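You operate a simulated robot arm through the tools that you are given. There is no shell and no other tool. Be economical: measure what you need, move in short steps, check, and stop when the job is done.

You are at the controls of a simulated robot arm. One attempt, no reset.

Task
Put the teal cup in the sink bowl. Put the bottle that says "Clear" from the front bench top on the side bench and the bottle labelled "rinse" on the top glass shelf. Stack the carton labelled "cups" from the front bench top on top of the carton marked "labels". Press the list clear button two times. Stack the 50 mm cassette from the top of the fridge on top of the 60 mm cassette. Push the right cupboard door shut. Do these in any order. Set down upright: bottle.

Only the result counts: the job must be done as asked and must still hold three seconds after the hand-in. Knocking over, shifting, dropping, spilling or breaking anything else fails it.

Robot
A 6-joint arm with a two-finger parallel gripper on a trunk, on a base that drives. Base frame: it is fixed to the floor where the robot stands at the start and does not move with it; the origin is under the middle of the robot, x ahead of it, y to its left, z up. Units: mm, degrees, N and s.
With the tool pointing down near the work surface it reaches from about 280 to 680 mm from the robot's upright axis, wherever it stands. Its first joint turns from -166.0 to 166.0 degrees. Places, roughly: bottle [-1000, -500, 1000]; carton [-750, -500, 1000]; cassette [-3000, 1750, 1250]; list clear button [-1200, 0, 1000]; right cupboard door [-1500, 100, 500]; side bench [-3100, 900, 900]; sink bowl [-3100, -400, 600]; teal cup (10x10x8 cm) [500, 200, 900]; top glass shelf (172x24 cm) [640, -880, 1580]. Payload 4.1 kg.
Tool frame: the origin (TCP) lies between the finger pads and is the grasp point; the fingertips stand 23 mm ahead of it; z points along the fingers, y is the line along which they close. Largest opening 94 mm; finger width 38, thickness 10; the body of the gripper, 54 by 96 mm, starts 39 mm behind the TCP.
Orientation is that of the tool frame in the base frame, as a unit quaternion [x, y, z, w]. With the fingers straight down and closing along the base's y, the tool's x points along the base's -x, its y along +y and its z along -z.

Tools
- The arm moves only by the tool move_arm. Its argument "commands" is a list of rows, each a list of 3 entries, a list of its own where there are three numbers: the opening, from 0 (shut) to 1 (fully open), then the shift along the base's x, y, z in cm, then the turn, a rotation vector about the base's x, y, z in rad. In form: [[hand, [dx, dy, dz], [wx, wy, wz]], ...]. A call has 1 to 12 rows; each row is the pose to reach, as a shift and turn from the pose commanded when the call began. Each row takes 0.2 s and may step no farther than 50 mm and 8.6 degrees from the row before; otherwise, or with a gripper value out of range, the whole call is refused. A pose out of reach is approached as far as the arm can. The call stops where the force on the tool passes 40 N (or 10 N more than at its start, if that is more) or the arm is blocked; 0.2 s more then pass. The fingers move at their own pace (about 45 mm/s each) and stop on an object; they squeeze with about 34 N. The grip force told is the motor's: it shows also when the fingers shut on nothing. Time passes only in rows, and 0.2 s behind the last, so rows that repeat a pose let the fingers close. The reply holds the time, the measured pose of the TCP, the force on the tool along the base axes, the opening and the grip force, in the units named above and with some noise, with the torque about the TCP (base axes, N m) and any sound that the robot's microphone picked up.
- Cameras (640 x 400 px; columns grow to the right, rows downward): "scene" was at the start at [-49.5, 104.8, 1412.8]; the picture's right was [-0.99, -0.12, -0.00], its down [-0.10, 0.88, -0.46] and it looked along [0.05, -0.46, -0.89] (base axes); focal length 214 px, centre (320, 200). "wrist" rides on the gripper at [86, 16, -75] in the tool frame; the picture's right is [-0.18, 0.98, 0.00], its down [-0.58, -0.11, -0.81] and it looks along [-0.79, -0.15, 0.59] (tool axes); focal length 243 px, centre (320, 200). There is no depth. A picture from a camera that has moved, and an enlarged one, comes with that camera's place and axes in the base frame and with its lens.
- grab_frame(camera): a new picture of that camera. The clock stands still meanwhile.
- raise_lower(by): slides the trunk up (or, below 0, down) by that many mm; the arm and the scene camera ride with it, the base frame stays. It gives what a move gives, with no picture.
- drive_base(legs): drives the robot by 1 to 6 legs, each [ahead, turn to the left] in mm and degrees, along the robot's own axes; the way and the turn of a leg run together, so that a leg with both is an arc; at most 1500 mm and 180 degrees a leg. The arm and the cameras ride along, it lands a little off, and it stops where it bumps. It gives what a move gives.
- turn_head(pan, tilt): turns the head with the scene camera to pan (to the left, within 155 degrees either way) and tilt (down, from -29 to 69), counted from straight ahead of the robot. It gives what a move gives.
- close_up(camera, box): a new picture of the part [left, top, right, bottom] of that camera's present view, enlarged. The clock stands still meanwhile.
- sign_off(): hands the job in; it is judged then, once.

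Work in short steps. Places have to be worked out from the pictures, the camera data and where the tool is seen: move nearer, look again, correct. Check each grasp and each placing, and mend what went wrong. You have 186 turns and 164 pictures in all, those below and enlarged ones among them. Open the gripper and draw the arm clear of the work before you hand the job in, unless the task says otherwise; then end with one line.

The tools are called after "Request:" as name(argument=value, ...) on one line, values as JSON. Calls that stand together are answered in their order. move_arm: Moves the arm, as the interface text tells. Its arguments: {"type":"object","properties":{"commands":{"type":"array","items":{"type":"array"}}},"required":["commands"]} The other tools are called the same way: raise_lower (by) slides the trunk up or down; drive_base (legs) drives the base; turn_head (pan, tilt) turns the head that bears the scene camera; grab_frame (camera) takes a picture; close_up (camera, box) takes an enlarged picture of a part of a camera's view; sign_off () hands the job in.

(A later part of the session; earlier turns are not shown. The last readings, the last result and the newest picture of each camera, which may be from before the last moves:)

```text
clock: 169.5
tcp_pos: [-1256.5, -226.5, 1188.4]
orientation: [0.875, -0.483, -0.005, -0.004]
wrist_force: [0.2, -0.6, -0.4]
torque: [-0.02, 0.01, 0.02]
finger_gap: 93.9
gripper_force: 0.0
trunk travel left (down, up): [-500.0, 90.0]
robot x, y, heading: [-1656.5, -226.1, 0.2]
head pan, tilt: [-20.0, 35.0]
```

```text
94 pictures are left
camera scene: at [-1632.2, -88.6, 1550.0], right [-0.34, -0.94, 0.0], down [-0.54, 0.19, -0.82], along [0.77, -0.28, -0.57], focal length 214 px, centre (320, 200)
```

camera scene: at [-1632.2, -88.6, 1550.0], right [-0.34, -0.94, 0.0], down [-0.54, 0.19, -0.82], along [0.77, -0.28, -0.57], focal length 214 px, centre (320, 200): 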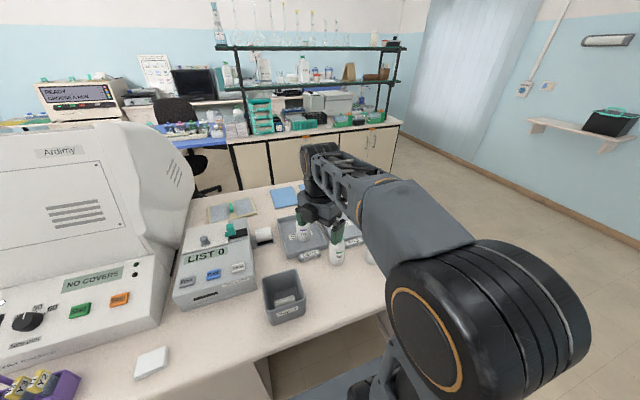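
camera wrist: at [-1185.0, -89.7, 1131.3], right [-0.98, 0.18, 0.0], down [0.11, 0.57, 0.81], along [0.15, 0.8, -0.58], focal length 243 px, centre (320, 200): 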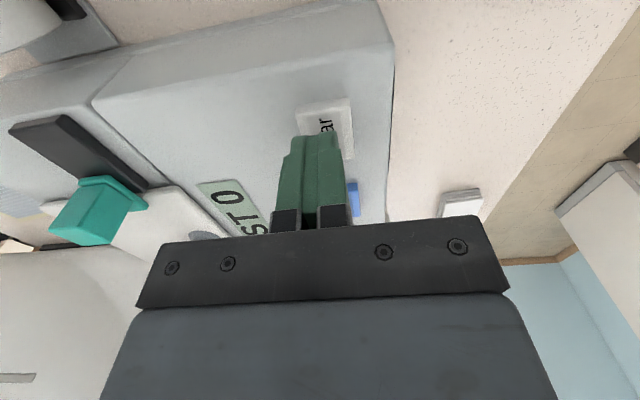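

Move over the Clear bottle cap (≈(−1037,−237,1054)), open, rotating the tool to close along y.

Request:
move_arm(commands=[[1, [3.1, -0.1, 0], [0, 0, 0.1443]], [1, [6.3, -0.3, 0], [0, 0, 0.2886]], [1, [9.4, -0.4, 0], [0, 0, 0.4329]], [1, [12.5, -0.6, 0], [0, 0, 0.5772]], [1, [15.6, -0.7, -1], [0, 0, 0.7215]], [0.9, [18.8, -0.9, -3], [0, 0, 0.8658]], [0.8, [21.9, -1.0, -5.8], [0, 0, 1.0101]]])

Request:
grab_frame(camera="wrist")

Request:
close_up(camera="scene", box=[260, 140, 400, 240])

```text
clock: 171.1
tcp_pos: [-1046.5, -191.9, 1137.9]
orientation: [0.999, -0.031, -0.006, 0.005]
wrist_force: [-0.4, -0.9, 0.0]
torque: [0.01, -0.06, -0.02]
finger_gap: 75.2
gripper_force: 0.1
out of reach, approached as far as the arm can: row 7
trunk travel left (down, up): [-500.0, 90.0]
robot x, y, heading: [-1659.9, -227.3, 0.2]
head pan, tilt: [-20.0, 35.0]
```

```text
93 pictures are left
camera wrist: at [-961.3, -213.9, 1212.0], right [-0.25, -0.97, 0.01], down [-0.56, 0.15, 0.81], along [-0.79, 0.19, -0.58], focal length 243 px, centre (320, 200)
```

wrist: 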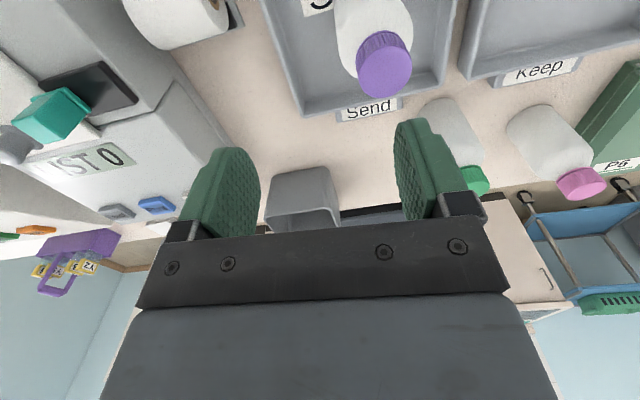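

```text
4.00 times, centred on (330, 190) of scene
camera zoom: at [-1633.2, -89.8, 1550.1], right [-0.34, -0.94, 0.0], down [-0.54, 0.2, -0.82], along [0.77, -0.28, -0.57], focal length 858 px, centre (280, 240)
```

zoom: 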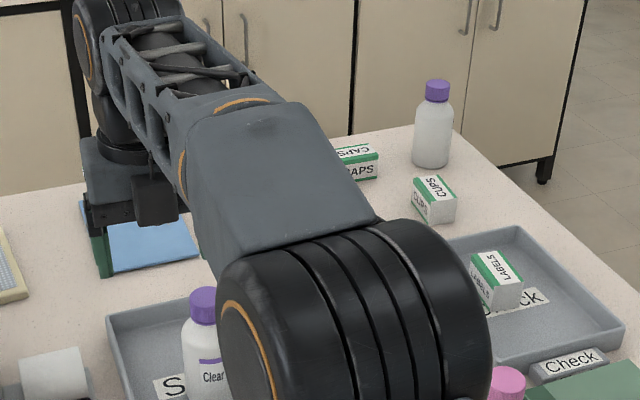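

Cap seen at ≈(−1042,−236,1060). Correct y and go lower (reach improves).

Request:
move_arm(commands=[[0.8, [0, -2.2, -1.5], [0, 0, 0]], [0.8, [0.3, -4.4, -2.8], [0, 0, 0]]])

Request:
grab_frame(camera="wrist")

```text
clock: 171.7
tcp_pos: [-1044.4, -207.2, 1108.5]
orientation: [0.999, -0.043, -0.005, 0.009]
wrist_force: [0.3, -0.1, -0.3]
torque: [0.0, -0.01, 0.01]
finger_gap: 75.2
gripper_force: 0.1
out of reach, approached as far as the arm can: row 1, 2
trunk travel left (down, up): [-500.0, 90.0]
robot x, y, heading: [-1658.0, -227.7, -0.1]
head pan, tilt: [-20.0, 35.0]
```

```text
91 pictures are left
camera wrist: at [-959.6, -229.9, 1183.6], right [-0.27, -0.96, 0.02], down [-0.56, 0.17, 0.81], along [-0.78, 0.21, -0.59], focal length 243 px, centre (320, 200)
```

wrist: 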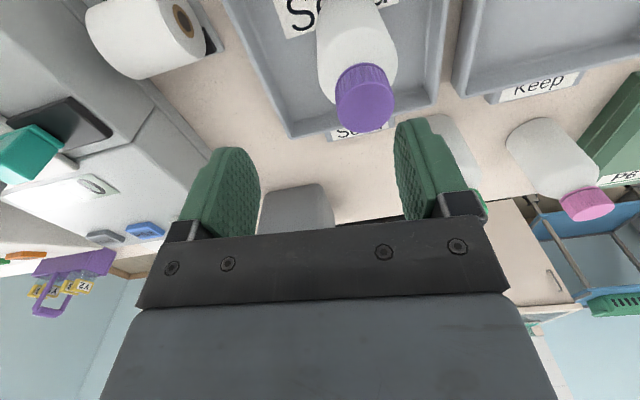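

Reach is limited at this relative height; raise trunk 90 mm and then descend to the cap.

Request:
raise_lower(by=90)

Request:
move_arm(commands=[[0.8, [0, -1, -4], [0, 0, 0.05]], [0.8, [0.2, -2, -8], [0, 0, 0.08]], [0.8, [0.4, -2.9, -10.5], [0, 0, 0.08]]])

Request:
grab_frame(camera="wrist")

```text
clock: 173.0
tcp_pos: [-1044.2, -205.5, 1198.4]
orientation: [0.999, -0.044, -0.005, 0.01]
wrist_force: [-0.2, -0.5, 0.4]
torque: [-0.01, 0.03, -0.01]
finger_gap: 75.0
gripper_force: 0.0
trunk travel left (down, up): [-590.0, 0.0]
robot x, y, heading: [-1659.1, -228.9, 0.2]
head pan, tilt: [-20.0, 35.0]
```

```text
clock: 173.8
tcp_pos: [-1044.6, -196.7, 1090.8]
orientation: [1.0, -0.021, -0.002, 0.023]
wrist_force: [-0.4, -0.2, -1.2]
torque: [-0.02, -0.01, 0.03]
finger_gap: 75.1
gripper_force: 0.0
out of reach, approached as far as the arm can: row 1, 2, 3
trunk travel left (down, up): [-590.0, 0.0]
robot x, y, heading: [-1656.6, -227.0, 0.1]
head pan, tilt: [-20.0, 35.0]
```

```text
90 pictures are left
camera wrist: at [-959.0, -213.7, 1166.1], right [-0.23, -0.97, 0.05], down [-0.57, 0.17, 0.8], along [-0.79, 0.15, -0.59], focal length 243 px, centre (320, 200)
```

wrist: 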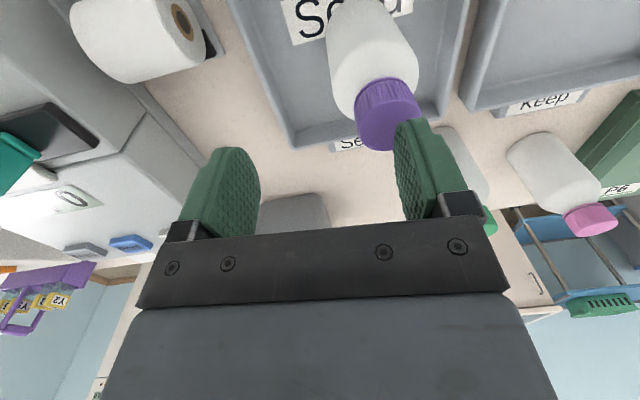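

The limit seems to be tool yaw. Raise slightly, rotate the tool −25° and shift to y=−236.

Request:
move_arm(commands=[[0.8, [0, 0, 4], [0, 0, -0.1]], [0.8, [0, -1, 5], [0, 0, -0.24]], [0.8, [0.2, -2.5, 5], [0, 0, -0.38]], [0.8, [0.4, -4, 5], [0, 0, -0.48]]])

Request:
grab_frame(camera="wrist")

```text
clock: 174.8
tcp_pos: [-1044.0, -235.4, 1142.1]
orientation: [0.97, -0.242, -0.007, 0.007]
wrist_force: [-0.2, 0.6, -0.6]
torque: [-0.01, -0.01, 0.0]
finger_gap: 75.3
gripper_force: 0.1
trunk travel left (down, up): [-590.0, 0.0]
robot x, y, heading: [-1659.5, -230.1, -0.1]
head pan, tilt: [-20.0, 35.0]
```

```text
89 pictures are left
camera wrist: at [-972.9, -290.4, 1216.5], right [-0.62, -0.78, 0.02], down [-0.45, 0.38, 0.81], along [-0.64, 0.5, -0.59], focal length 243 px, centre (320, 200)
```

wrist: 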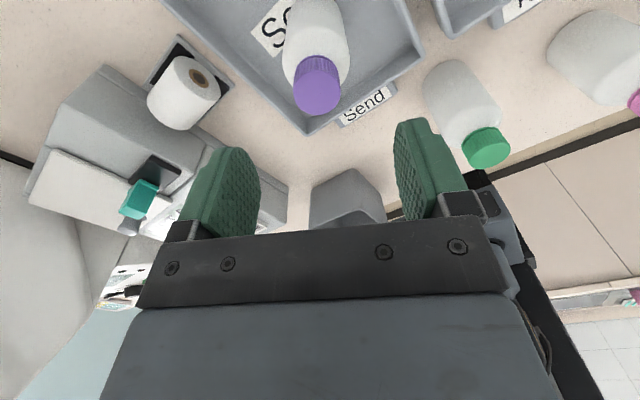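

Now reachable. Cap at ≈(−1038,−239). Descend around the cap and close.

Request:
move_arm(commands=[[0.8, [0.6, -0.4, -3], [0, 0, 0]], [0.8, [0.6, -0.4, -6], [0, 0, 0]], [0.8, [0.6, -0.4, -8.4], [0, 0, 0]]])

Request:
grab_frame(camera="wrist")

```text
clock: 175.6
tcp_pos: [-1037.4, -237.7, 1054.4]
orientation: [0.97, -0.241, -0.007, 0.009]
wrist_force: [0.2, -0.4, -0.1]
torque: [-0.02, -0.03, 0.01]
finger_gap: 75.1
gripper_force: 0.2
trunk travel left (down, up): [-590.0, 0.0]
robot x, y, heading: [-1658.6, -226.2, 0.0]
head pan, tilt: [-20.0, 35.0]
```

```text
88 pictures are left
camera wrist: at [-967.8, -293.5, 1129.8], right [-0.62, -0.78, 0.02], down [-0.45, 0.38, 0.81], along [-0.64, 0.49, -0.59], focal length 243 px, centre (320, 200)
```

wrist: 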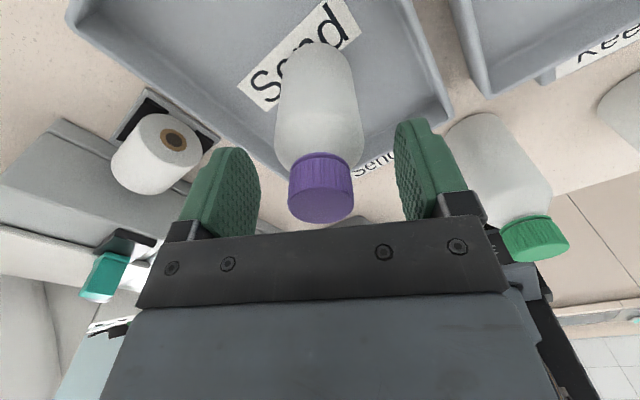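

Cap centred between the pads. Close and lift slightly.

Request:
move_arm(commands=[[0, [0, 0, 0], [0, 0, 0]], [0, [0, 0, 0], [0, 0, 0]], [0, [0, 0, 0], [0, 0, 0]], [0, [0, 0, 0], [0, 0, 0]], [0, [0, 0, 1], [0, 0, 0]], [0, [0, 0, 3], [0, 0, 0]], [0, [0, 0, 6], [0, 0, 0]]])

Request:
grab_frame(camera="wrist")

```text
clock: 177.2
tcp_pos: [-1037.8, -239.4, 1115.7]
orientation: [0.97, -0.241, -0.007, 0.009]
wrist_force: [0.1, 0.9, -1.0]
torque: [0.0, -0.03, -0.03]
finger_gap: 30.8
gripper_force: 34.1
trunk travel left (down, up): [-590.0, 0.0]
robot x, y, heading: [-1655.5, -226.3, -0.0]
head pan, tilt: [-20.0, 35.0]
```

```text
87 pictures are left
camera wrist: at [-967.4, -294.3, 1190.4], right [-0.62, -0.78, 0.02], down [-0.45, 0.38, 0.81], along [-0.64, 0.49, -0.59], focal length 243 px, centre (320, 200)
```

wrist: 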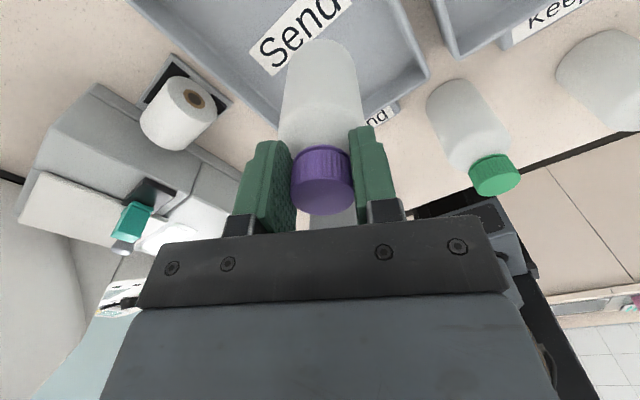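

Bottle is held by its cap. Lift, retract, and drive to the side bench.

Request:
move_arm(commands=[[0, [0, 0, 5], [0, 0, 0]], [0, [0, 0, 10], [0, 0, 0]], [0, [-1, 0, 13], [0, 0, 0]], [0, [-5, 0, 14], [0, 0, 0]], [0, [-9, 0, 14], [0, 0, 0]], [0, [-13, 0.3, 14], [0, 0, 0]], [0, [-17, 0.6, 14], [0, 0, 0]], [0, [-21, 0.9, 14], [0, 0, 0]]])

Request:
drive_base(legs=[[-300, 0], [0, 113.6], [1230, 0], [0, 66.4]])

Request:
turn_head(pan=15, tilt=30)

Request:
grab_frame(camera="scene")

Request:
turn_head(pan=-40, tilt=30)

Request:
grab_frame(camera="scene")

```text
clock: 179.0
tcp_pos: [-1248.3, -232.0, 1257.6]
orientation: [0.97, -0.241, -0.006, 0.008]
wrist_force: [-0.8, -0.5, -1.1]
torque: [-0.03, -0.05, 0.02]
finger_gap: 31.1
gripper_force: 33.8
trunk travel left (down, up): [-590.0, 0.0]
robot x, y, heading: [-1658.6, -228.2, 0.1]
head pan, tilt: [-20.0, 35.0]
```

```text
clock: 194.4
tcp_pos: [-2860.7, 904.6, 1257.0]
orientation: [0.247, 0.969, 0.009, 0.006]
wrist_force: [0.7, 0.2, -2.4]
torque: [0.01, 0.0, 0.02]
finger_gap: 30.8
gripper_force: 34.5
trunk travel left (down, up): [-590.0, 0.0]
robot x, y, heading: [-2450.7, 893.4, 179.4]
head pan, tilt: [-20.0, 35.0]
```

```text
clock: 195.4
tcp_pos: [-2859.0, 904.0, 1257.0]
orientation: [0.247, 0.969, 0.01, 0.007]
wrist_force: [1.2, -0.5, -1.6]
torque: [-0.01, 0.04, 0.01]
finger_gap: 30.9
gripper_force: 33.5
trunk travel left (down, up): [-590.0, 0.0]
robot x, y, heading: [-2449.5, 895.3, 179.6]
head pan, tilt: [15.0, 30.0]
```

```text
86 pictures are left
camera scene: at [-2475.7, 707.0, 1647.8], right [-0.25, 0.97, 0.0], down [0.48, 0.12, -0.87], along [-0.84, -0.22, -0.5], focal length 214 px, centre (320, 200)
```

scene: 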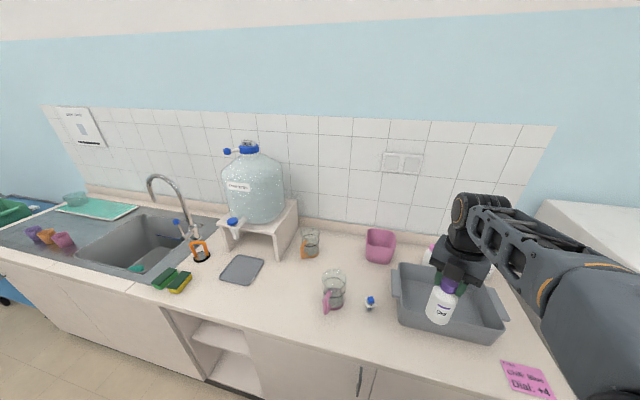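

```text
clock: 196.7
tcp_pos: [-2859.3, 904.2, 1257.5]
orientation: [0.248, 0.969, 0.009, 0.007]
wrist_force: [0.3, 0.1, -2.3]
torque: [-0.05, 0.0, -0.02]
finger_gap: 30.6
gripper_force: 33.7
trunk travel left (down, up): [-590.0, 0.0]
robot x, y, heading: [-2450.4, 894.2, 179.6]
head pan, tilt: [-40.0, 30.0]
```

```text
85 pictures are left
camera scene: at [-2457.0, 788.3, 1647.8], right [0.65, 0.76, 0.0], down [0.38, -0.32, -0.87], along [-0.66, 0.56, -0.5], focal length 214 px, centre (320, 200)
```

scene: 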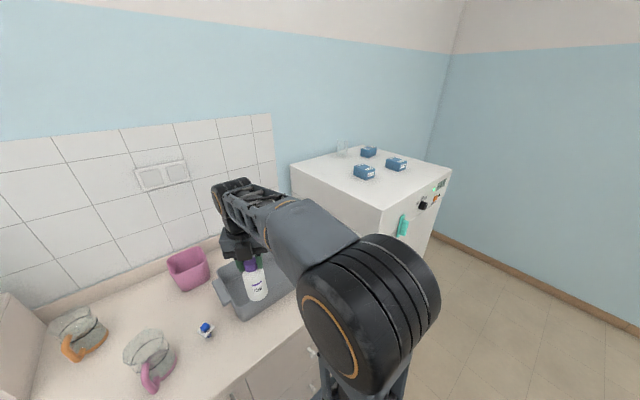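

Free spot on the bench front strip at ≈(−2890,800). Move the bottle over it and go down to z≈1090.

Request:
move_arm(commands=[[0, [-1, -4, -1], [0, 0, 0]], [0, [-2, -8, -3], [0, 0, 0]], [0, [-3, -10.4, -6], [0, 0, 0]], [0, [-3, -10.4, -10], [0, 0, 0]], [0, [-3, -10.4, -14], [0, 0, 0]], [0, [-3, -10.4, -17], [0, 0, 0]]])

Request:
turn_head(pan=0, tilt=50)

Request:
grab_frame(camera="scene")

Request:
grab_frame(camera="wrist")

```text
clock: 198.1
tcp_pos: [-2891.2, 799.7, 1089.0]
orientation: [0.247, 0.969, 0.009, 0.007]
wrist_force: [-0.3, -0.3, -1.3]
torque: [-0.02, 0.0, 0.01]
finger_gap: 31.0
gripper_force: 34.2
trunk travel left (down, up): [-590.0, 0.0]
robot x, y, heading: [-2449.1, 890.7, 179.7]
head pan, tilt: [-40.0, 30.0]
```

```text
clock: 199.2
tcp_pos: [-2890.6, 797.9, 1088.6]
orientation: [0.247, 0.969, 0.009, 0.007]
wrist_force: [-0.1, -0.6, -1.5]
torque: [-0.03, 0.0, 0.02]
finger_gap: 31.0
gripper_force: 34.4
trunk travel left (down, up): [-590.0, 0.0]
robot x, y, heading: [-2450.7, 893.2, 179.8]
head pan, tilt: [0.0, 50.0]
```

```text
84 pictures are left
camera scene: at [-2465.2, 730.3, 1618.3], right [0.01, 1.0, 0.0], down [0.77, -0.01, -0.64], along [-0.64, 0.01, -0.77], focal length 214 px, centre (320, 200)
```

scene: 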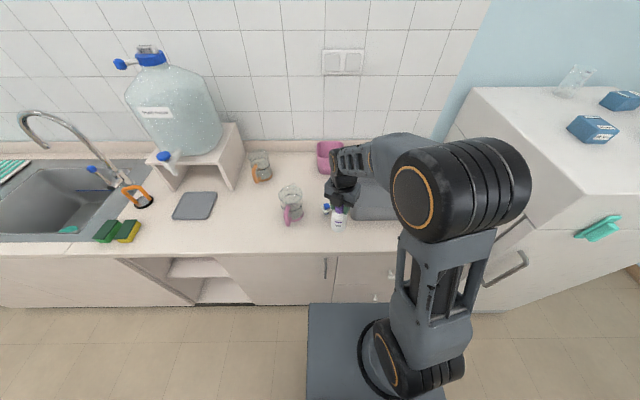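

```text
83 pictures are left
camera wrist: at [-2961.2, 853.1, 1162.5], right [0.63, 0.78, 0.02], down [0.44, -0.38, 0.81], along [0.64, -0.5, -0.59], focal length 243 px, centre (320, 200)
```

wrist: 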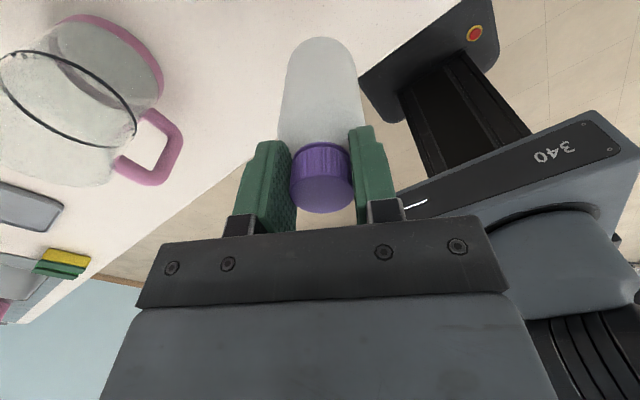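

Spot is clear; lower in small steps until contact.

Request:
move_arm(commands=[[0, [0, 0, -1], [0, 0, 0]], [0, [0, 0, -2], [0, 0, 0]], [0, [0, 0, -2.5], [0, 0, 0]], [0, [0, 0, -3], [0, 0, 0]], [0, [0, 0, -3.3], [0, 0, 0]], [0, [0, 0, -3.6], [0, 0, 0]], [0, [0, 0, -3.9], [0, 0, 0]], [0, [0, 0, -4.2], [0, 0, 0]], [0, [0, 0, -4.5], [0, 0, 0]], [0, [0, 0, -4.8], [0, 0, 0]], [0, [0, 0, -5.1], [0, 0, 0]]])

```text
clock: 201.6
tcp_pos: [-2890.6, 799.5, 1035.6]
orientation: [0.247, 0.969, 0.008, 0.007]
wrist_force: [0.3, 0.0, -1.1]
torque: [-0.01, 0.0, 0.01]
finger_gap: 30.9
gripper_force: 34.3
trunk travel left (down, up): [-590.0, 0.0]
robot x, y, heading: [-2450.7, 896.7, 179.5]
head pan, tilt: [0.0, 50.0]
```

Request:
move_arm(commands=[[0, [0, 0, -0.3], [0, 0, 0]], [0, [0, 0, -0.6], [0, 0, 0]], [0, [0, 0, -0.9], [0, 0, 0]], [0, [0, 0, -1.2], [0, 0, 0]], [0, [0, 0, -1.5], [0, 0, 0]], [0, [0, 0, -1.8], [0, 0, 0]], [0, [0, 0, -2.1], [0, 0, 0]], [0, [0, 0, -2.4], [0, 0, 0]], [0, [0, 0, -2.7], [0, 0, 0]], [0, [0, 0, -3.0], [0, 0, 0]], [0, [0, 0, -3.3], [0, 0, 0]], [0, [0, 0, -3.6], [0, 0, 0]]])

Request:
close_up(camera="scene", box=[270, 160, 430, 260])

```text
clock: 203.4
tcp_pos: [-2890.2, 799.5, 1016.5]
orientation: [0.247, 0.969, 0.006, 0.003]
wrist_force: [6.1, 2.0, 24.4]
torque: [-0.29, -0.59, 0.12]
finger_gap: 30.8
gripper_force: 34.0
trunk travel left (down, up): [-590.0, 0.0]
robot x, y, heading: [-2450.4, 891.9, 179.6]
head pan, tilt: [0.0, 50.0]
stopped in row 9: the force on the tool passed its limit at 44 N (the readings are from after the stop); the commanded pose is now the measured one
```

```text
4.00 times, centred on (350, 210) of scene
camera zoom: at [-2462.8, 730.9, 1618.6], right [0.01, 1.0, 0.0], down [0.77, -0.01, -0.64], along [-0.64, 0.01, -0.77], focal length 858 px, centre (200, 160)
```

zoom: 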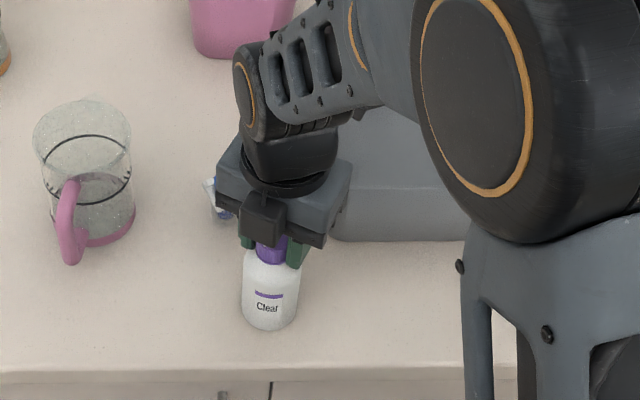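

Bottle on the bench. Open and lift straight up.

Request:
move_arm(commands=[[0, [0, 0, 0.2], [0, 0, 0]], [0.5, [0, 0, 0.2], [0, 0, 0]], [0.8, [0, 0, 0.2], [0, 0, 0]], [0.8, [0, 0, 0.2], [0, 0, 0]], [0.8, [0, 0, 0.2], [0, 0, 0]], [0.8, [0, 0, 3], [0, 0, 0]], [0.8, [0, 0, 7], [0, 0, 0]], [0.8, [0, 0, 12], [0, 0, 0]], [0.8, [0, 0, 17], [0, 0, 0]], [1, [0, 0, 22], [0, 0, 0]]])

Request:
close_up(camera="scene", box=[270, 160, 430, 260])

```text
clock: 205.6
tcp_pos: [-2890.8, 800.0, 1233.9]
orientation: [0.247, 0.969, 0.007, 0.004]
wrist_force: [-0.5, -0.2, 0.4]
torque: [0.01, 0.01, -0.01]
finger_gap: 94.2
gripper_force: 0.1
trunk travel left (down, up): [-590.0, 0.0]
robot x, y, heading: [-2449.0, 894.1, 179.5]
head pan, tilt: [0.0, 50.0]
```

```text
4.00 times, centred on (350, 210) of scene
camera zoom: at [-2464.7, 730.2, 1618.2], right [0.01, 1.0, 0.0], down [0.77, -0.01, -0.64], along [-0.64, 0.01, -0.77], focal length 858 px, centre (200, 160)
```

zoom: 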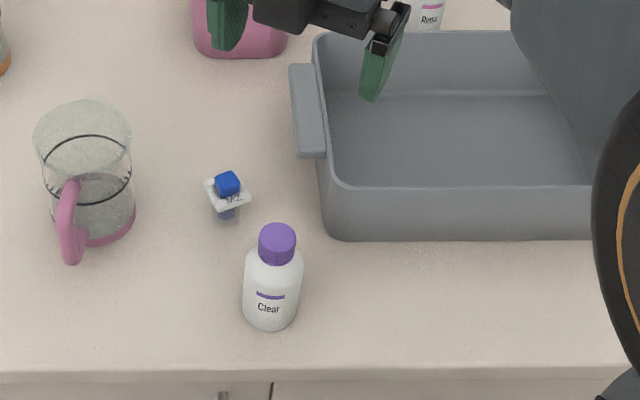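

Clear bottle stands upright. There's something labelled behind the basin; zoom to understand it, and also look at the fridge top cassettes.

Request:
turn_head(pan=-5, tilt=35)

Request:
close_up(camera="scene", box=[330, 120, 490, 220])

Request:
turn_head(pan=-50, tilt=25)

Request:
close_up(camera="scene", box=[240, 120, 440, 245])

```text
clock: 206.4
tcp_pos: [-2892.2, 798.9, 1235.2]
orientation: [0.246, 0.969, 0.007, 0.004]
wrist_force: [0.0, -0.1, 0.5]
torque: [0.0, 0.0, -0.01]
finger_gap: 93.9
gripper_force: 0.0
trunk travel left (down, up): [-590.0, 0.0]
robot x, y, heading: [-2450.8, 890.5, 179.3]
head pan, tilt: [-5.0, 35.0]
```

```text
4.00 times, centred on (410, 170) of scene
camera zoom: at [-2475.7, 738.0, 1639.9], right [0.1, 1.0, 0.0], down [0.57, -0.06, -0.82], along [-0.81, 0.08, -0.57], focal length 858 px, centre (-40, 320)
```

zoom: 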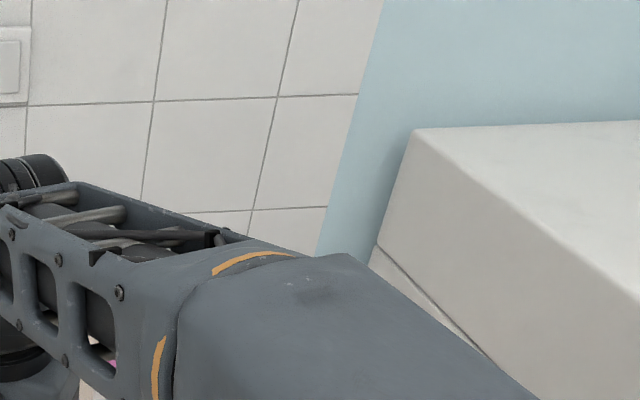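

```text
clock: 207.5
tcp_pos: [-2890.5, 800.1, 1233.2]
orientation: [0.247, 0.969, 0.007, 0.004]
wrist_force: [-0.4, 0.5, 0.3]
torque: [0.02, 0.0, 0.0]
finger_gap: 93.8
gripper_force: 0.0
trunk travel left (down, up): [-590.0, 0.0]
robot x, y, heading: [-2451.3, 894.3, 179.5]
head pan, tilt: [-50.0, 25.0]
```

```text
3.20 times, centred on (340, 182) of scene
camera zoom: at [-2446.6, 800.6, 1655.7], right [0.77, 0.64, 0.0], down [0.27, -0.33, -0.91], along [-0.58, 0.7, -0.42], focal length 686 px, centre (256, 256)
```

zoom: 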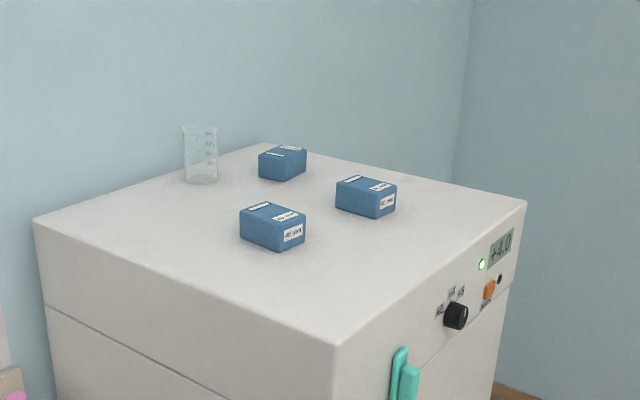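

Request:
close_up(camera="scene", box=[310, 160, 370, 200])

```text
10.00 times, centred on (340, 180) of scene
camera zoom: at [-2446.6, 800.6, 1655.7], right [0.77, 0.64, 0.0], down [0.27, -0.33, -0.91], along [-0.58, 0.7, -0.42], focal length 2145 px, centre (120, 400)
```

zoom: 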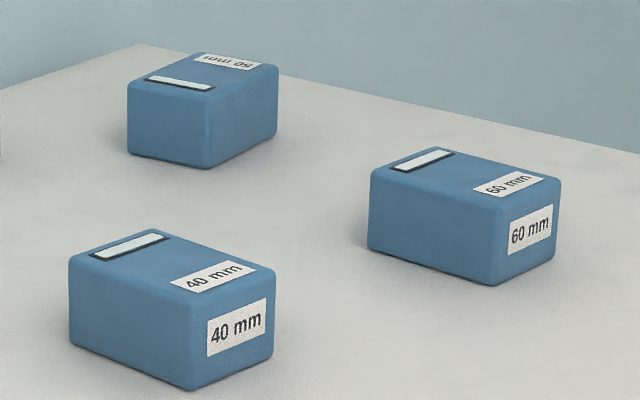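

Cassettes: 40 mm near, 60 mm right, and the far one should be 50 mm. Raise the arm and drive in front of the fridge.

Request:
move_arm(commands=[[1, [1, 3, 4], [0, 0, 0]], [1, [2, 6, 8], [0, 0, 0]], [1, [4, 8.5, 12], [0, 0, 0]]])

Request:
drive_base(legs=[[0, -89.5], [860, 0], [0, 90]])

Request:
turn_head(pan=-5, tilt=35)

Request:
grab_frame(camera="scene")

Request:
grab_frame(camera="wrist")

```text
refused: row 1 steps farther than a row can; nothing moved
```

```text
clock: 218.0
tcp_pos: [-2849.6, 2001.7, 1235.5]
orientation: [0.595, 0.803, 0.015, -0.003]
wrist_force: [4.7, 21.4, 2.6]
torque: [-0.2, 0.11, -0.88]
finger_gap: 89.2
gripper_force: 0.1
trunk travel left (down, up): [-590.0, 0.0]
robot x, y, heading: [-2459.8, 1756.0, 133.4]
head pan, tilt: [-50.0, 25.0]
stopped in leg 3: the force on the tool passed its limit at 104 N (the readings are from after the stop); the commanded pose is now the measured one
```

```text
clock: 219.1
tcp_pos: [-2849.5, 2000.9, 1235.7]
orientation: [0.594, 0.804, 0.013, -0.003]
wrist_force: [1.3, 27.8, 4.0]
torque: [-0.28, 0.22, -1.37]
finger_gap: 89.9
gripper_force: 0.1
trunk travel left (down, up): [-590.0, 0.0]
robot x, y, heading: [-2463.2, 1757.3, 133.7]
head pan, tilt: [-5.0, 35.0]
```

```text
77 pictures are left
camera scene: at [-2589.6, 1676.2, 1640.4], right [0.78, 0.62, 0.0], down [0.36, -0.45, -0.82], along [-0.51, 0.64, -0.58], focal length 214 px, centre (320, 200)
```

scene: 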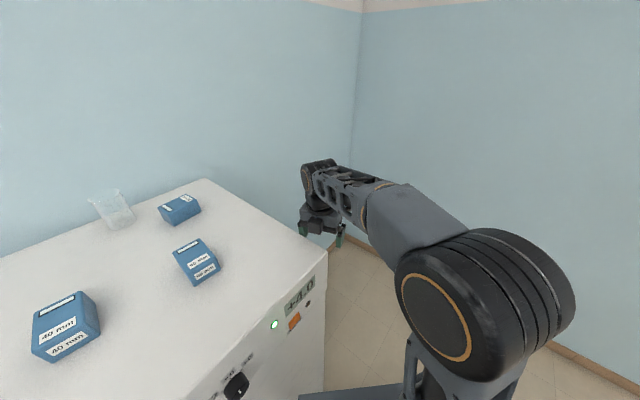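

```text
76 pictures are left
camera wrist: at [-2859.7, 2086.4, 1312.5], right [0.99, 0.11, 0.01], down [0.06, -0.61, 0.79], along [0.1, -0.79, -0.61], focal length 243 px, centre (320, 200)
```

wrist: 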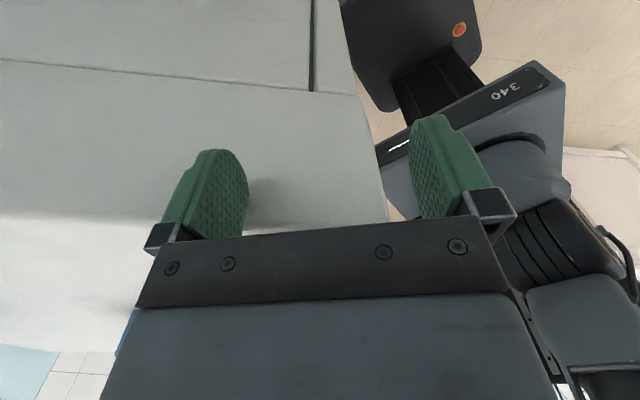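

A refused arm row let the hand meet the fridge's side wall while turning. Back the turn off, then raise the hand.

Request:
drive_base(legs=[[0, -10]])

Request:
move_arm(commands=[[1, [0, 0, 4.5], [0, 0, 0]], [1, [0, 0, 9], [0, 0, 0]], [1, [0, 0, 13], [0, 0, 0]]])

```text
clock: 220.2
tcp_pos: [-2803.4, 2061.8, 1235.3]
orientation: [0.661, 0.75, 0.015, -0.002]
wrist_force: [-0.6, 0.5, 0.3]
torque: [0.02, -0.01, 0.0]
finger_gap: 93.8
gripper_force: 0.1
trunk travel left (down, up): [-590.0, 0.0]
robot x, y, heading: [-2460.3, 1758.4, 123.7]
head pan, tilt: [-5.0, 35.0]
```

```text
clock: 221.0
tcp_pos: [-2801.2, 2060.0, 1366.0]
orientation: [0.661, 0.75, 0.014, -0.002]
wrist_force: [0.3, 0.1, 0.0]
torque: [0.03, -0.02, 0.0]
finger_gap: 93.8
gripper_force: 0.0
trunk travel left (down, up): [-590.0, 0.0]
robot x, y, heading: [-2459.4, 1755.1, 123.6]
head pan, tilt: [-5.0, 35.0]
```

Hand now well above fridge height. Turn to face the fridge and look.

Request:
drive_base(legs=[[0, 56.4], [40, 0]])

Request:
turn_head(pan=0, tilt=35)

Request:
grab_frame(camera="scene")

Request:
grab_frame(camera="wrist")

```text
clock: 224.3
tcp_pos: [-2943.5, 1644.2, 1365.5]
orientation: [0.232, 0.973, 0.013, -0.008]
wrist_force: [-0.5, 0.7, -1.0]
torque: [0.02, -0.04, 0.02]
finger_gap: 93.8
gripper_force: 0.1
trunk travel left (down, up): [-590.0, 0.0]
robot x, y, heading: [-2500.3, 1760.2, 179.2]
head pan, tilt: [-5.0, 35.0]
```

```text
clock: 225.0
tcp_pos: [-2941.0, 1643.7, 1366.2]
orientation: [0.233, 0.972, 0.011, -0.008]
wrist_force: [0.1, -0.5, -0.3]
torque: [-0.03, -0.03, 0.0]
finger_gap: 93.8
gripper_force: 0.0
trunk travel left (down, up): [-590.0, 0.0]
robot x, y, heading: [-2497.8, 1758.3, 179.4]
head pan, tilt: [0.0, 35.0]
```

```text
75 pictures are left
camera scene: at [-2525.7, 1594.8, 1640.0], right [0.01, 1.0, 0.0], down [0.57, -0.01, -0.82], along [-0.82, 0.01, -0.57], focal length 214 px, centre (320, 200)
```

scene: 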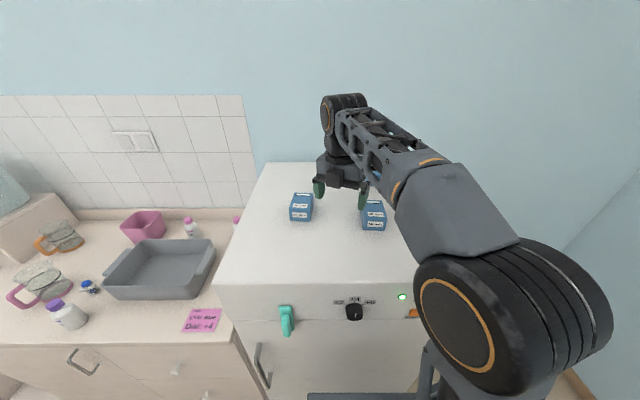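

```text
74 pictures are left
camera wrist: at [-3009.6, 1695.5, 1443.3], right [0.61, 0.79, 0.02], down [0.48, -0.38, 0.79], along [0.63, -0.47, -0.61], focal length 243 px, centre (320, 200)
```

wrist: 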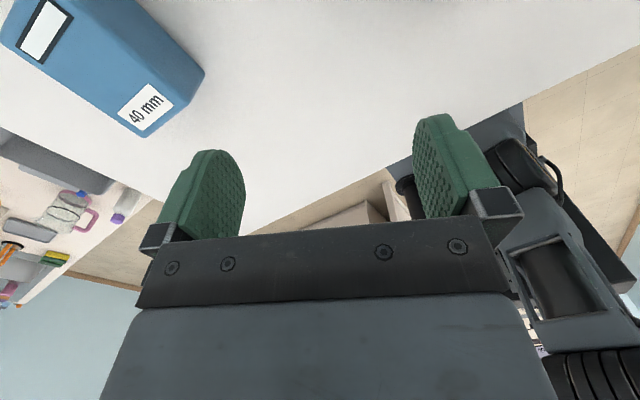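

Yaw the tool outward and shift toward the 60/50 cassettes' line, staying high.

Request:
move_arm(commands=[[1, [-1.6, 4.5, 0], [0, 0, 0.134]], [1, [-3.2, 9, 0], [0, 0, 0.268]], [1, [-4.9, 13.6, 0], [0, 0, 0.4]]])

Request:
move_arm(commands=[[1, [-2.5, 0.2, 0], [0.0092, 0.1307, 0]], [1, [-5, 0.4, 0], [0.0183, 0.2615, 0]], [1, [-7.5, 0.6, 0], [0.0275, 0.3922, 0]], [1, [-10, 0.8, 0], [0.0366, 0.523, 0]], [1, [-12.5, 1, 0], [0.0458, 0.6537, 0]], [1, [-15, 1.5, 0], [0.055, 0.7845, 0]]])

Request:
grab_frame(camera="wrist")

Request:
grab_frame(camera="scene")

```text
clock: 225.8
tcp_pos: [-2987.9, 1740.6, 1365.4]
orientation: [0.041, 0.999, 0.013, -0.012]
wrist_force: [-0.4, -1.1, -0.7]
torque: [0.05, 0.0, 0.04]
finger_gap: 94.0
gripper_force: 0.0
out of reach, approached as far as the arm can: row 3
trunk travel left (down, up): [-590.0, 0.0]
robot x, y, heading: [-2502.1, 1762.3, 179.3]
head pan, tilt: [0.0, 35.0]
```

```text
clock: 227.2
tcp_pos: [-3139.6, 1757.7, 1362.9]
orientation: [0.036, 0.918, 0.023, -0.394]
wrist_force: [-0.2, 0.1, 0.7]
torque: [0.01, 0.02, 0.0]
finger_gap: 94.0
gripper_force: 0.1
out of reach, approached as far as the arm can: row 1
trunk travel left (down, up): [-590.0, 0.0]
robot x, y, heading: [-2502.3, 1762.5, 179.3]
head pan, tilt: [0.0, 35.0]
```

```text
73 pictures are left
camera wrist: at [-3142.7, 1772.3, 1478.9], right [0.21, 0.97, -0.12], down [0.97, -0.19, 0.13], along [0.11, -0.14, -0.98], focal length 243 px, centre (320, 200)
```

wrist: 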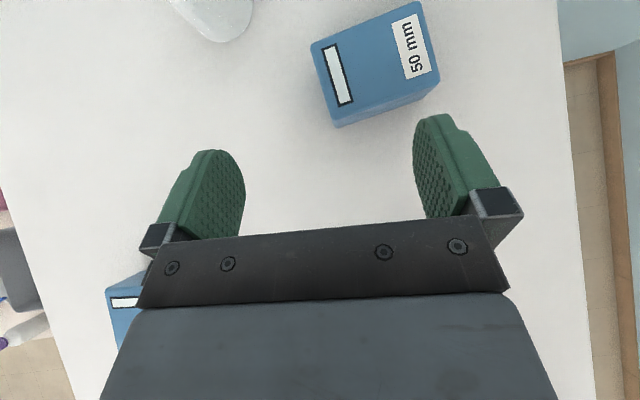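

```text
72 pictures are left
camera scene: at [-2526.0, 1594.8, 1640.0], right [0.01, 1.0, 0.0], down [0.57, -0.01, -0.82], along [-0.82, 0.01, -0.57], focal length 214 px, centre (320, 200)
```

scene: 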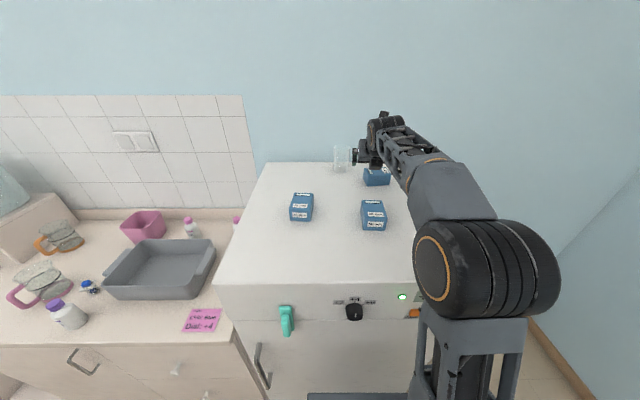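

Label confirmed "50 mm"; centre ≈(−3218,1807), long side (~84 mm) nearly along y. Align yaw +9° and move above it.

Request:
move_arm(commands=[[1, [-3, 1.8, 0], [0, 0, 0.08]], [1, [-5.5, 3.4, -1], [0, 0, 0.155]], [1, [-7.8, 4.9, -2], [0, 0, 0.155]]])

Request:
grab_frame(camera="wrist")

```text
clock: 228.0
tcp_pos: [-3201.5, 1724.2, 1324.4]
orientation: [-0.004, 0.917, 0.015, -0.399]
wrist_force: [0.7, 0.9, 0.2]
torque: [0.0, -0.02, 0.02]
finger_gap: 94.1
gripper_force: 0.0
out of reach, approached as far as the arm can: row 1, 2, 3
trunk travel left (down, up): [-590.0, 0.0]
robot x, y, heading: [-2499.9, 1760.2, 179.4]
head pan, tilt: [0.0, 35.0]
```

```text
71 pictures are left
camera wrist: at [-3204.5, 1735.7, 1439.6], right [0.13, 0.99, -0.1], down [0.99, -0.12, 0.12], along [0.1, -0.12, -0.99], focal length 243 px, centre (320, 200)
```

wrist: 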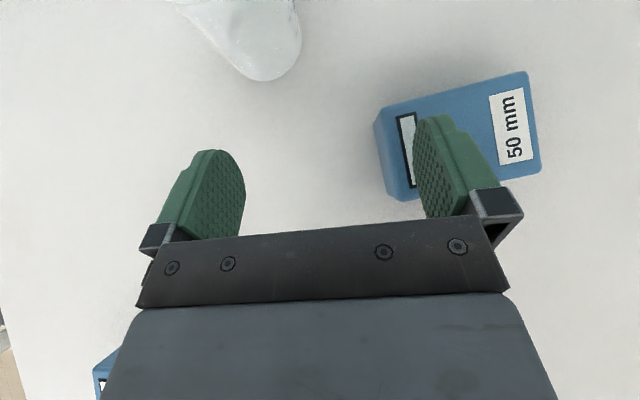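

The yaw limit again (tool azimuth must lag the arm direction). I raise and retract, then shift the base +170 mm in y so the needed yaw is reachable.

Request:
move_arm(commands=[[1, [0, 0, 4], [0, 0, -0.05]], [1, [1, 0, 7.5], [0, 0, -0.1]], [1, [5, 0.5, 9], [0, 0, -0.1]], [1, [9, 1, 9], [0, 0, -0.1]], [1, [13, 1.5, 9], [0, 0, -0.1]], [1, [17, 2, 9], [0, 0, -0.1]]])

```text
clock: 229.4
tcp_pos: [-3026.9, 1742.4, 1415.2]
orientation: [0.043, 0.915, 0.036, -0.399]
wrist_force: [0.4, -0.4, -0.8]
torque: [-0.02, 0.04, 0.03]
finger_gap: 94.0
gripper_force: 0.0
trunk travel left (down, up): [-590.0, 0.0]
robot x, y, heading: [-2503.0, 1755.6, 179.4]
head pan, tilt: [0.0, 35.0]
```

Request:
drive_base(legs=[[-80, 0], [0, -89.4], [175, 0], [0, 90], [85, 0]])

Request:
grab_frame(camera="wrist")

```text
clock: 239.8
tcp_pos: [-3038.3, 1911.0, 1414.1]
orientation: [0.04, 0.916, 0.034, -0.397]
wrist_force: [-0.4, 0.1, -0.1]
torque: [-0.02, -0.04, -0.02]
finger_gap: 93.9
gripper_force: 0.1
trunk travel left (down, up): [-590.0, 0.0]
robot x, y, heading: [-2507.4, 1930.1, 179.8]
head pan, tilt: [0.0, 35.0]
```

```text
70 pictures are left
camera wrist: at [-3040.6, 1923.3, 1529.3], right [0.22, 0.97, -0.1], down [0.97, -0.21, 0.12], along [0.09, -0.13, -0.99], focal length 243 px, centre (320, 200)
```

wrist: 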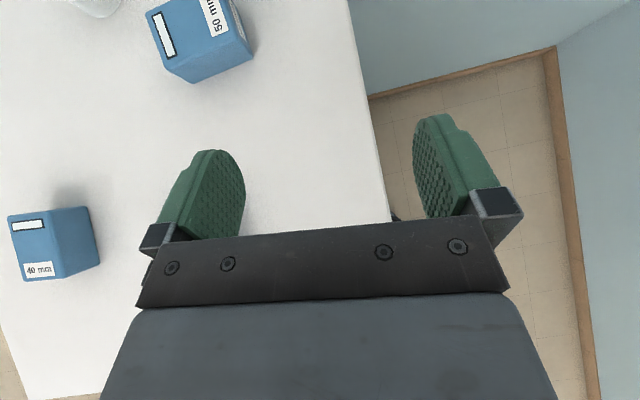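

Now move above the 50 mm cassette with the corrected yaw.

Request:
move_arm(commands=[[1, [-3.6, -2.1, 0], [0, 0, 0.034]], [1, [-7.2, -4.2, 0], [0, 0, 0.068]], [1, [-10.8, -6.3, 0], [0, 0, 0.102]], [1, [-14.4, -8.4, -2], [0, 0, 0.136]], [1, [-18, -10.4, -5], [0, 0, 0.17]], [1, [-18, -10.4, -7.5], [0, 0, 0.17]]])

Request:
grab_frame(camera="wrist")

```text
refused: row 5 steps farther than a row can; nothing moved
```

```text
69 pictures are left
camera wrist: at [-3040.6, 1923.3, 1529.3], right [0.22, 0.97, -0.1], down [0.97, -0.21, 0.12], along [0.09, -0.13, -0.99], focal length 243 px, centre (320, 200)
```

wrist: 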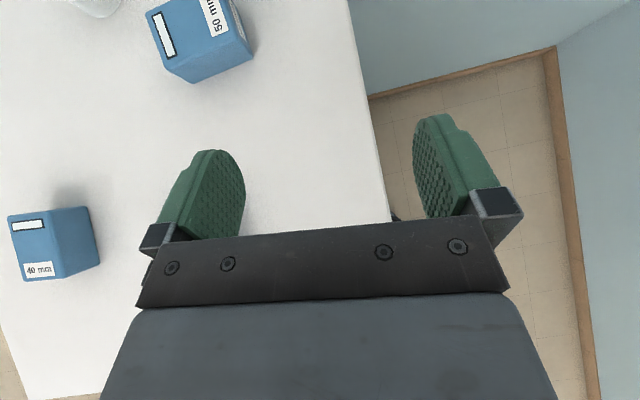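

Request:
move_arm(commands=[[1, [-3.6, -2.1, 0], [0, 0, 0.034]], [1, [-7.2, -4.2, 0], [0, 0, 0.068]], [1, [-10.8, -6.3, 0], [0, 0, 0.102]], [1, [-14.4, -8.4, -2], [0, 0, 0.136]], [1, [-18, -10.4, -3], [0, 0, 0.17]], [1, [-18, -10.4, -7], [0, 0, 0.17]]])

Request:
grab_frame(camera="wrist")

```text
clock: 241.2
tcp_pos: [-3218.8, 1807.4, 1344.6]
orientation: [-0.038, 0.916, 0.0, -0.4]
wrist_force: [-1.0, -0.6, -0.3]
torque: [-0.04, -0.01, 0.0]
finger_gap: 93.9
gripper_force: 0.1
trunk travel left (down, up): [-590.0, 0.0]
robot x, y, heading: [-2505.8, 1932.4, 179.5]
head pan, tilt: [0.0, 35.0]
```

```text
68 pictures are left
camera wrist: at [-3223.8, 1818.4, 1459.5], right [0.06, 0.99, -0.11], down [0.99, -0.04, 0.12], along [0.11, -0.11, -0.99], focal length 243 px, centre (320, 200)
```

wrist: 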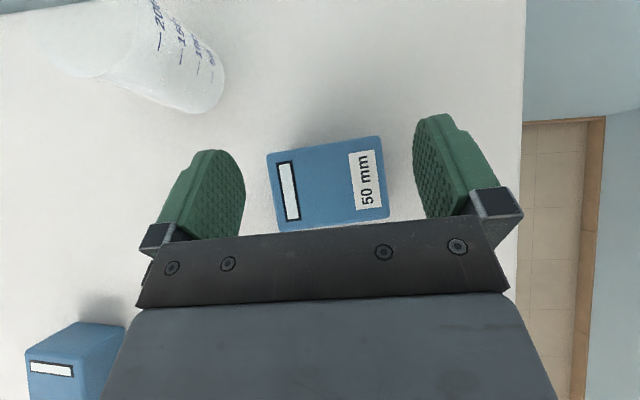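

Aligned: cassette centre ≈(−3216,1804), axis ≈95°, tool 94°. Descend to the cassette top level and recheck.

Request:
move_arm(commands=[[1, [0.2, -0.3, -2.5], [0, 0, 0.015]], [1, [0.2, -0.3, -3.9], [0, 0, 0.015]]])

Request:
grab_frame(camera="wrist")

```text
clock: 241.8
tcp_pos: [-3215.8, 1806.0, 1306.0]
orientation: [-0.046, 0.916, -0.003, -0.399]
wrist_force: [0.0, 0.8, 0.4]
torque: [0.0, -0.01, 0.01]
finger_gap: 94.1
gripper_force: 0.1
trunk travel left (down, up): [-590.0, 0.0]
robot x, y, heading: [-2506.8, 1929.2, 180.2]
head pan, tilt: [0.0, 35.0]
```

```text
67 pictures are left
camera wrist: at [-3220.7, 1816.8, 1420.7], right [0.04, 0.99, -0.1], down [0.99, -0.03, 0.12], along [0.11, -0.11, -0.99], focal length 243 px, centre (320, 200)
```

wrist: 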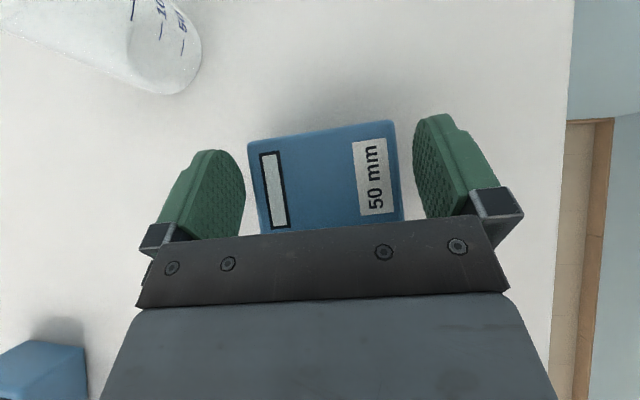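

Still centred within a few mm. Nudge −2 mm in y and descend beside the cassette.

Request:
move_arm(commands=[[1, [0.1, -0.2, -1], [0, 0, 0]], [1, [0.1, -0.2, -2], [0, 0, 0]], [1, [0.1, -0.2, -2.8], [0, 0, 0]], [1, [0.1, -0.2, -3.4], [0, 0, 0]]])

Request:
grab_frame(camera="wrist")

```text
clock: 242.8
tcp_pos: [-3212.9, 1801.6, 1270.5]
orientation: [-0.045, 0.915, -0.003, -0.4]
wrist_force: [-0.9, 1.1, 0.3]
torque: [-0.03, 0.02, -0.02]
finger_gap: 93.9
gripper_force: 0.1
trunk travel left (down, up): [-590.0, 0.0]
robot x, y, heading: [-2506.0, 1931.3, 179.8]
head pan, tilt: [0.0, 35.0]
```

```text
66 pictures are left
camera wrist: at [-3219.3, 1813.2, 1386.9], right [0.04, 0.99, -0.1], down [0.99, -0.03, 0.12], along [0.12, -0.11, -0.99], focal length 243 px, centre (320, 200)
```

wrist: 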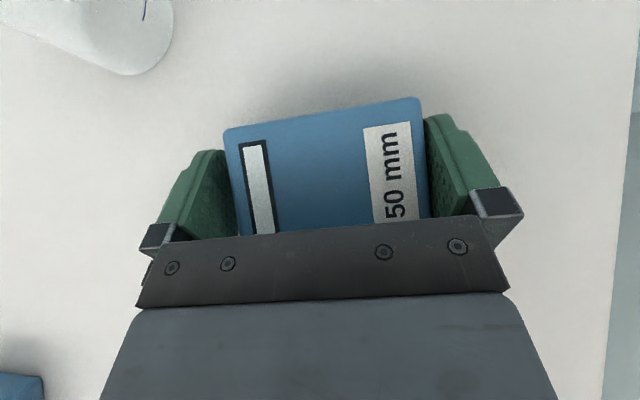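

Straddling cleanly. Close and lift.

Request:
move_arm(commands=[[0.6, [0, 0, 0], [0, 0, 0]], [0.3, [0, 0, 0], [0, 0, 0]], [0, [0, 0, 0], [0, 0, 0]], [0, [0, 0, 1], [0, 0, 0]], [0, [0, 0, 3], [0, 0, 0]], [0, [0, 0, 6], [0, 0, 0]]])

Request:
grab_frame(camera="wrist")

Request:
grab_frame(camera="scene")

```text
clock: 244.2
tcp_pos: [-3212.7, 1802.0, 1330.9]
orientation: [-0.045, 0.916, -0.003, -0.398]
wrist_force: [0.3, 0.7, -1.3]
torque: [0.0, 0.01, 0.03]
finger_gap: 84.5
gripper_force: 33.4
trunk travel left (down, up): [-590.0, 0.0]
robot x, y, heading: [-2504.9, 1927.2, 180.0]
head pan, tilt: [0.0, 35.0]
```

```text
65 pictures are left
camera wrist: at [-3217.8, 1813.4, 1447.3], right [0.04, 0.99, -0.1], down [0.99, -0.03, 0.12], along [0.12, -0.11, -0.99], focal length 243 px, centre (320, 200)
```

wrist: 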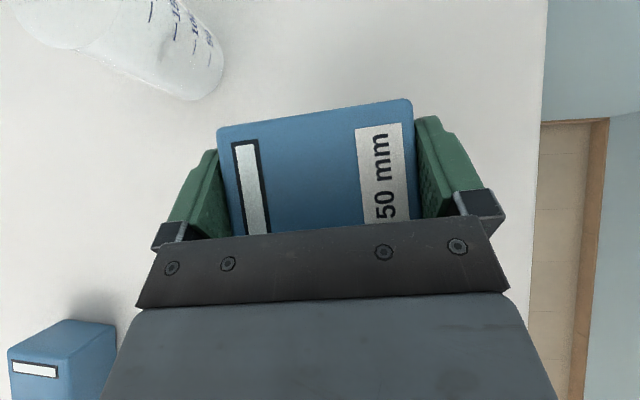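

```text
64 pictures are left
camera scene: at [-2532.0, 1765.7, 1639.9], right [0.0, 1.0, 0.0], down [0.57, 0.0, -0.82], along [-0.82, 0.0, -0.57], focal length 214 px, centre (320, 200)
```

scene: 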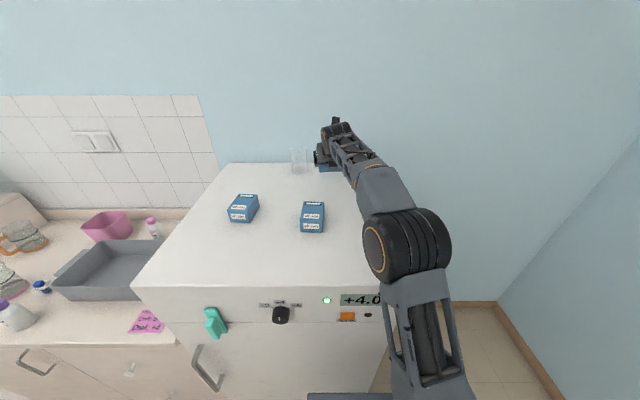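

Cassette gripped. Zoom to localise the 60 mm cassette.

Request:
close_up(camera="scene", box=[280, 180, 344, 244])

```text
6.25 times, centred on (312, 212) of scene
camera zoom: at [-2532.0, 1765.7, 1639.9], right [0.0, 1.0, 0.0], down [0.57, 0.0, -0.82], along [-0.82, 0.0, -0.57], focal length 1340 px, centre (370, 125)
```

zoom: 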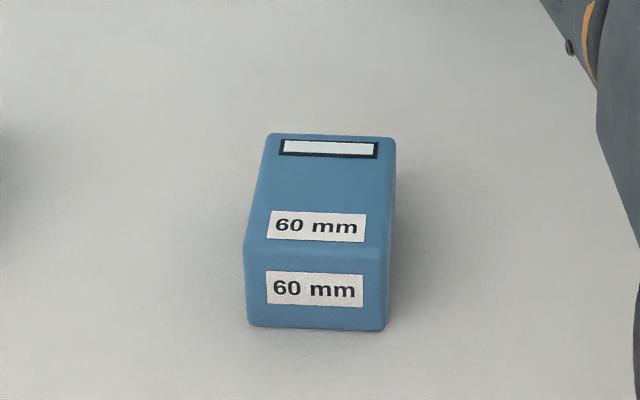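

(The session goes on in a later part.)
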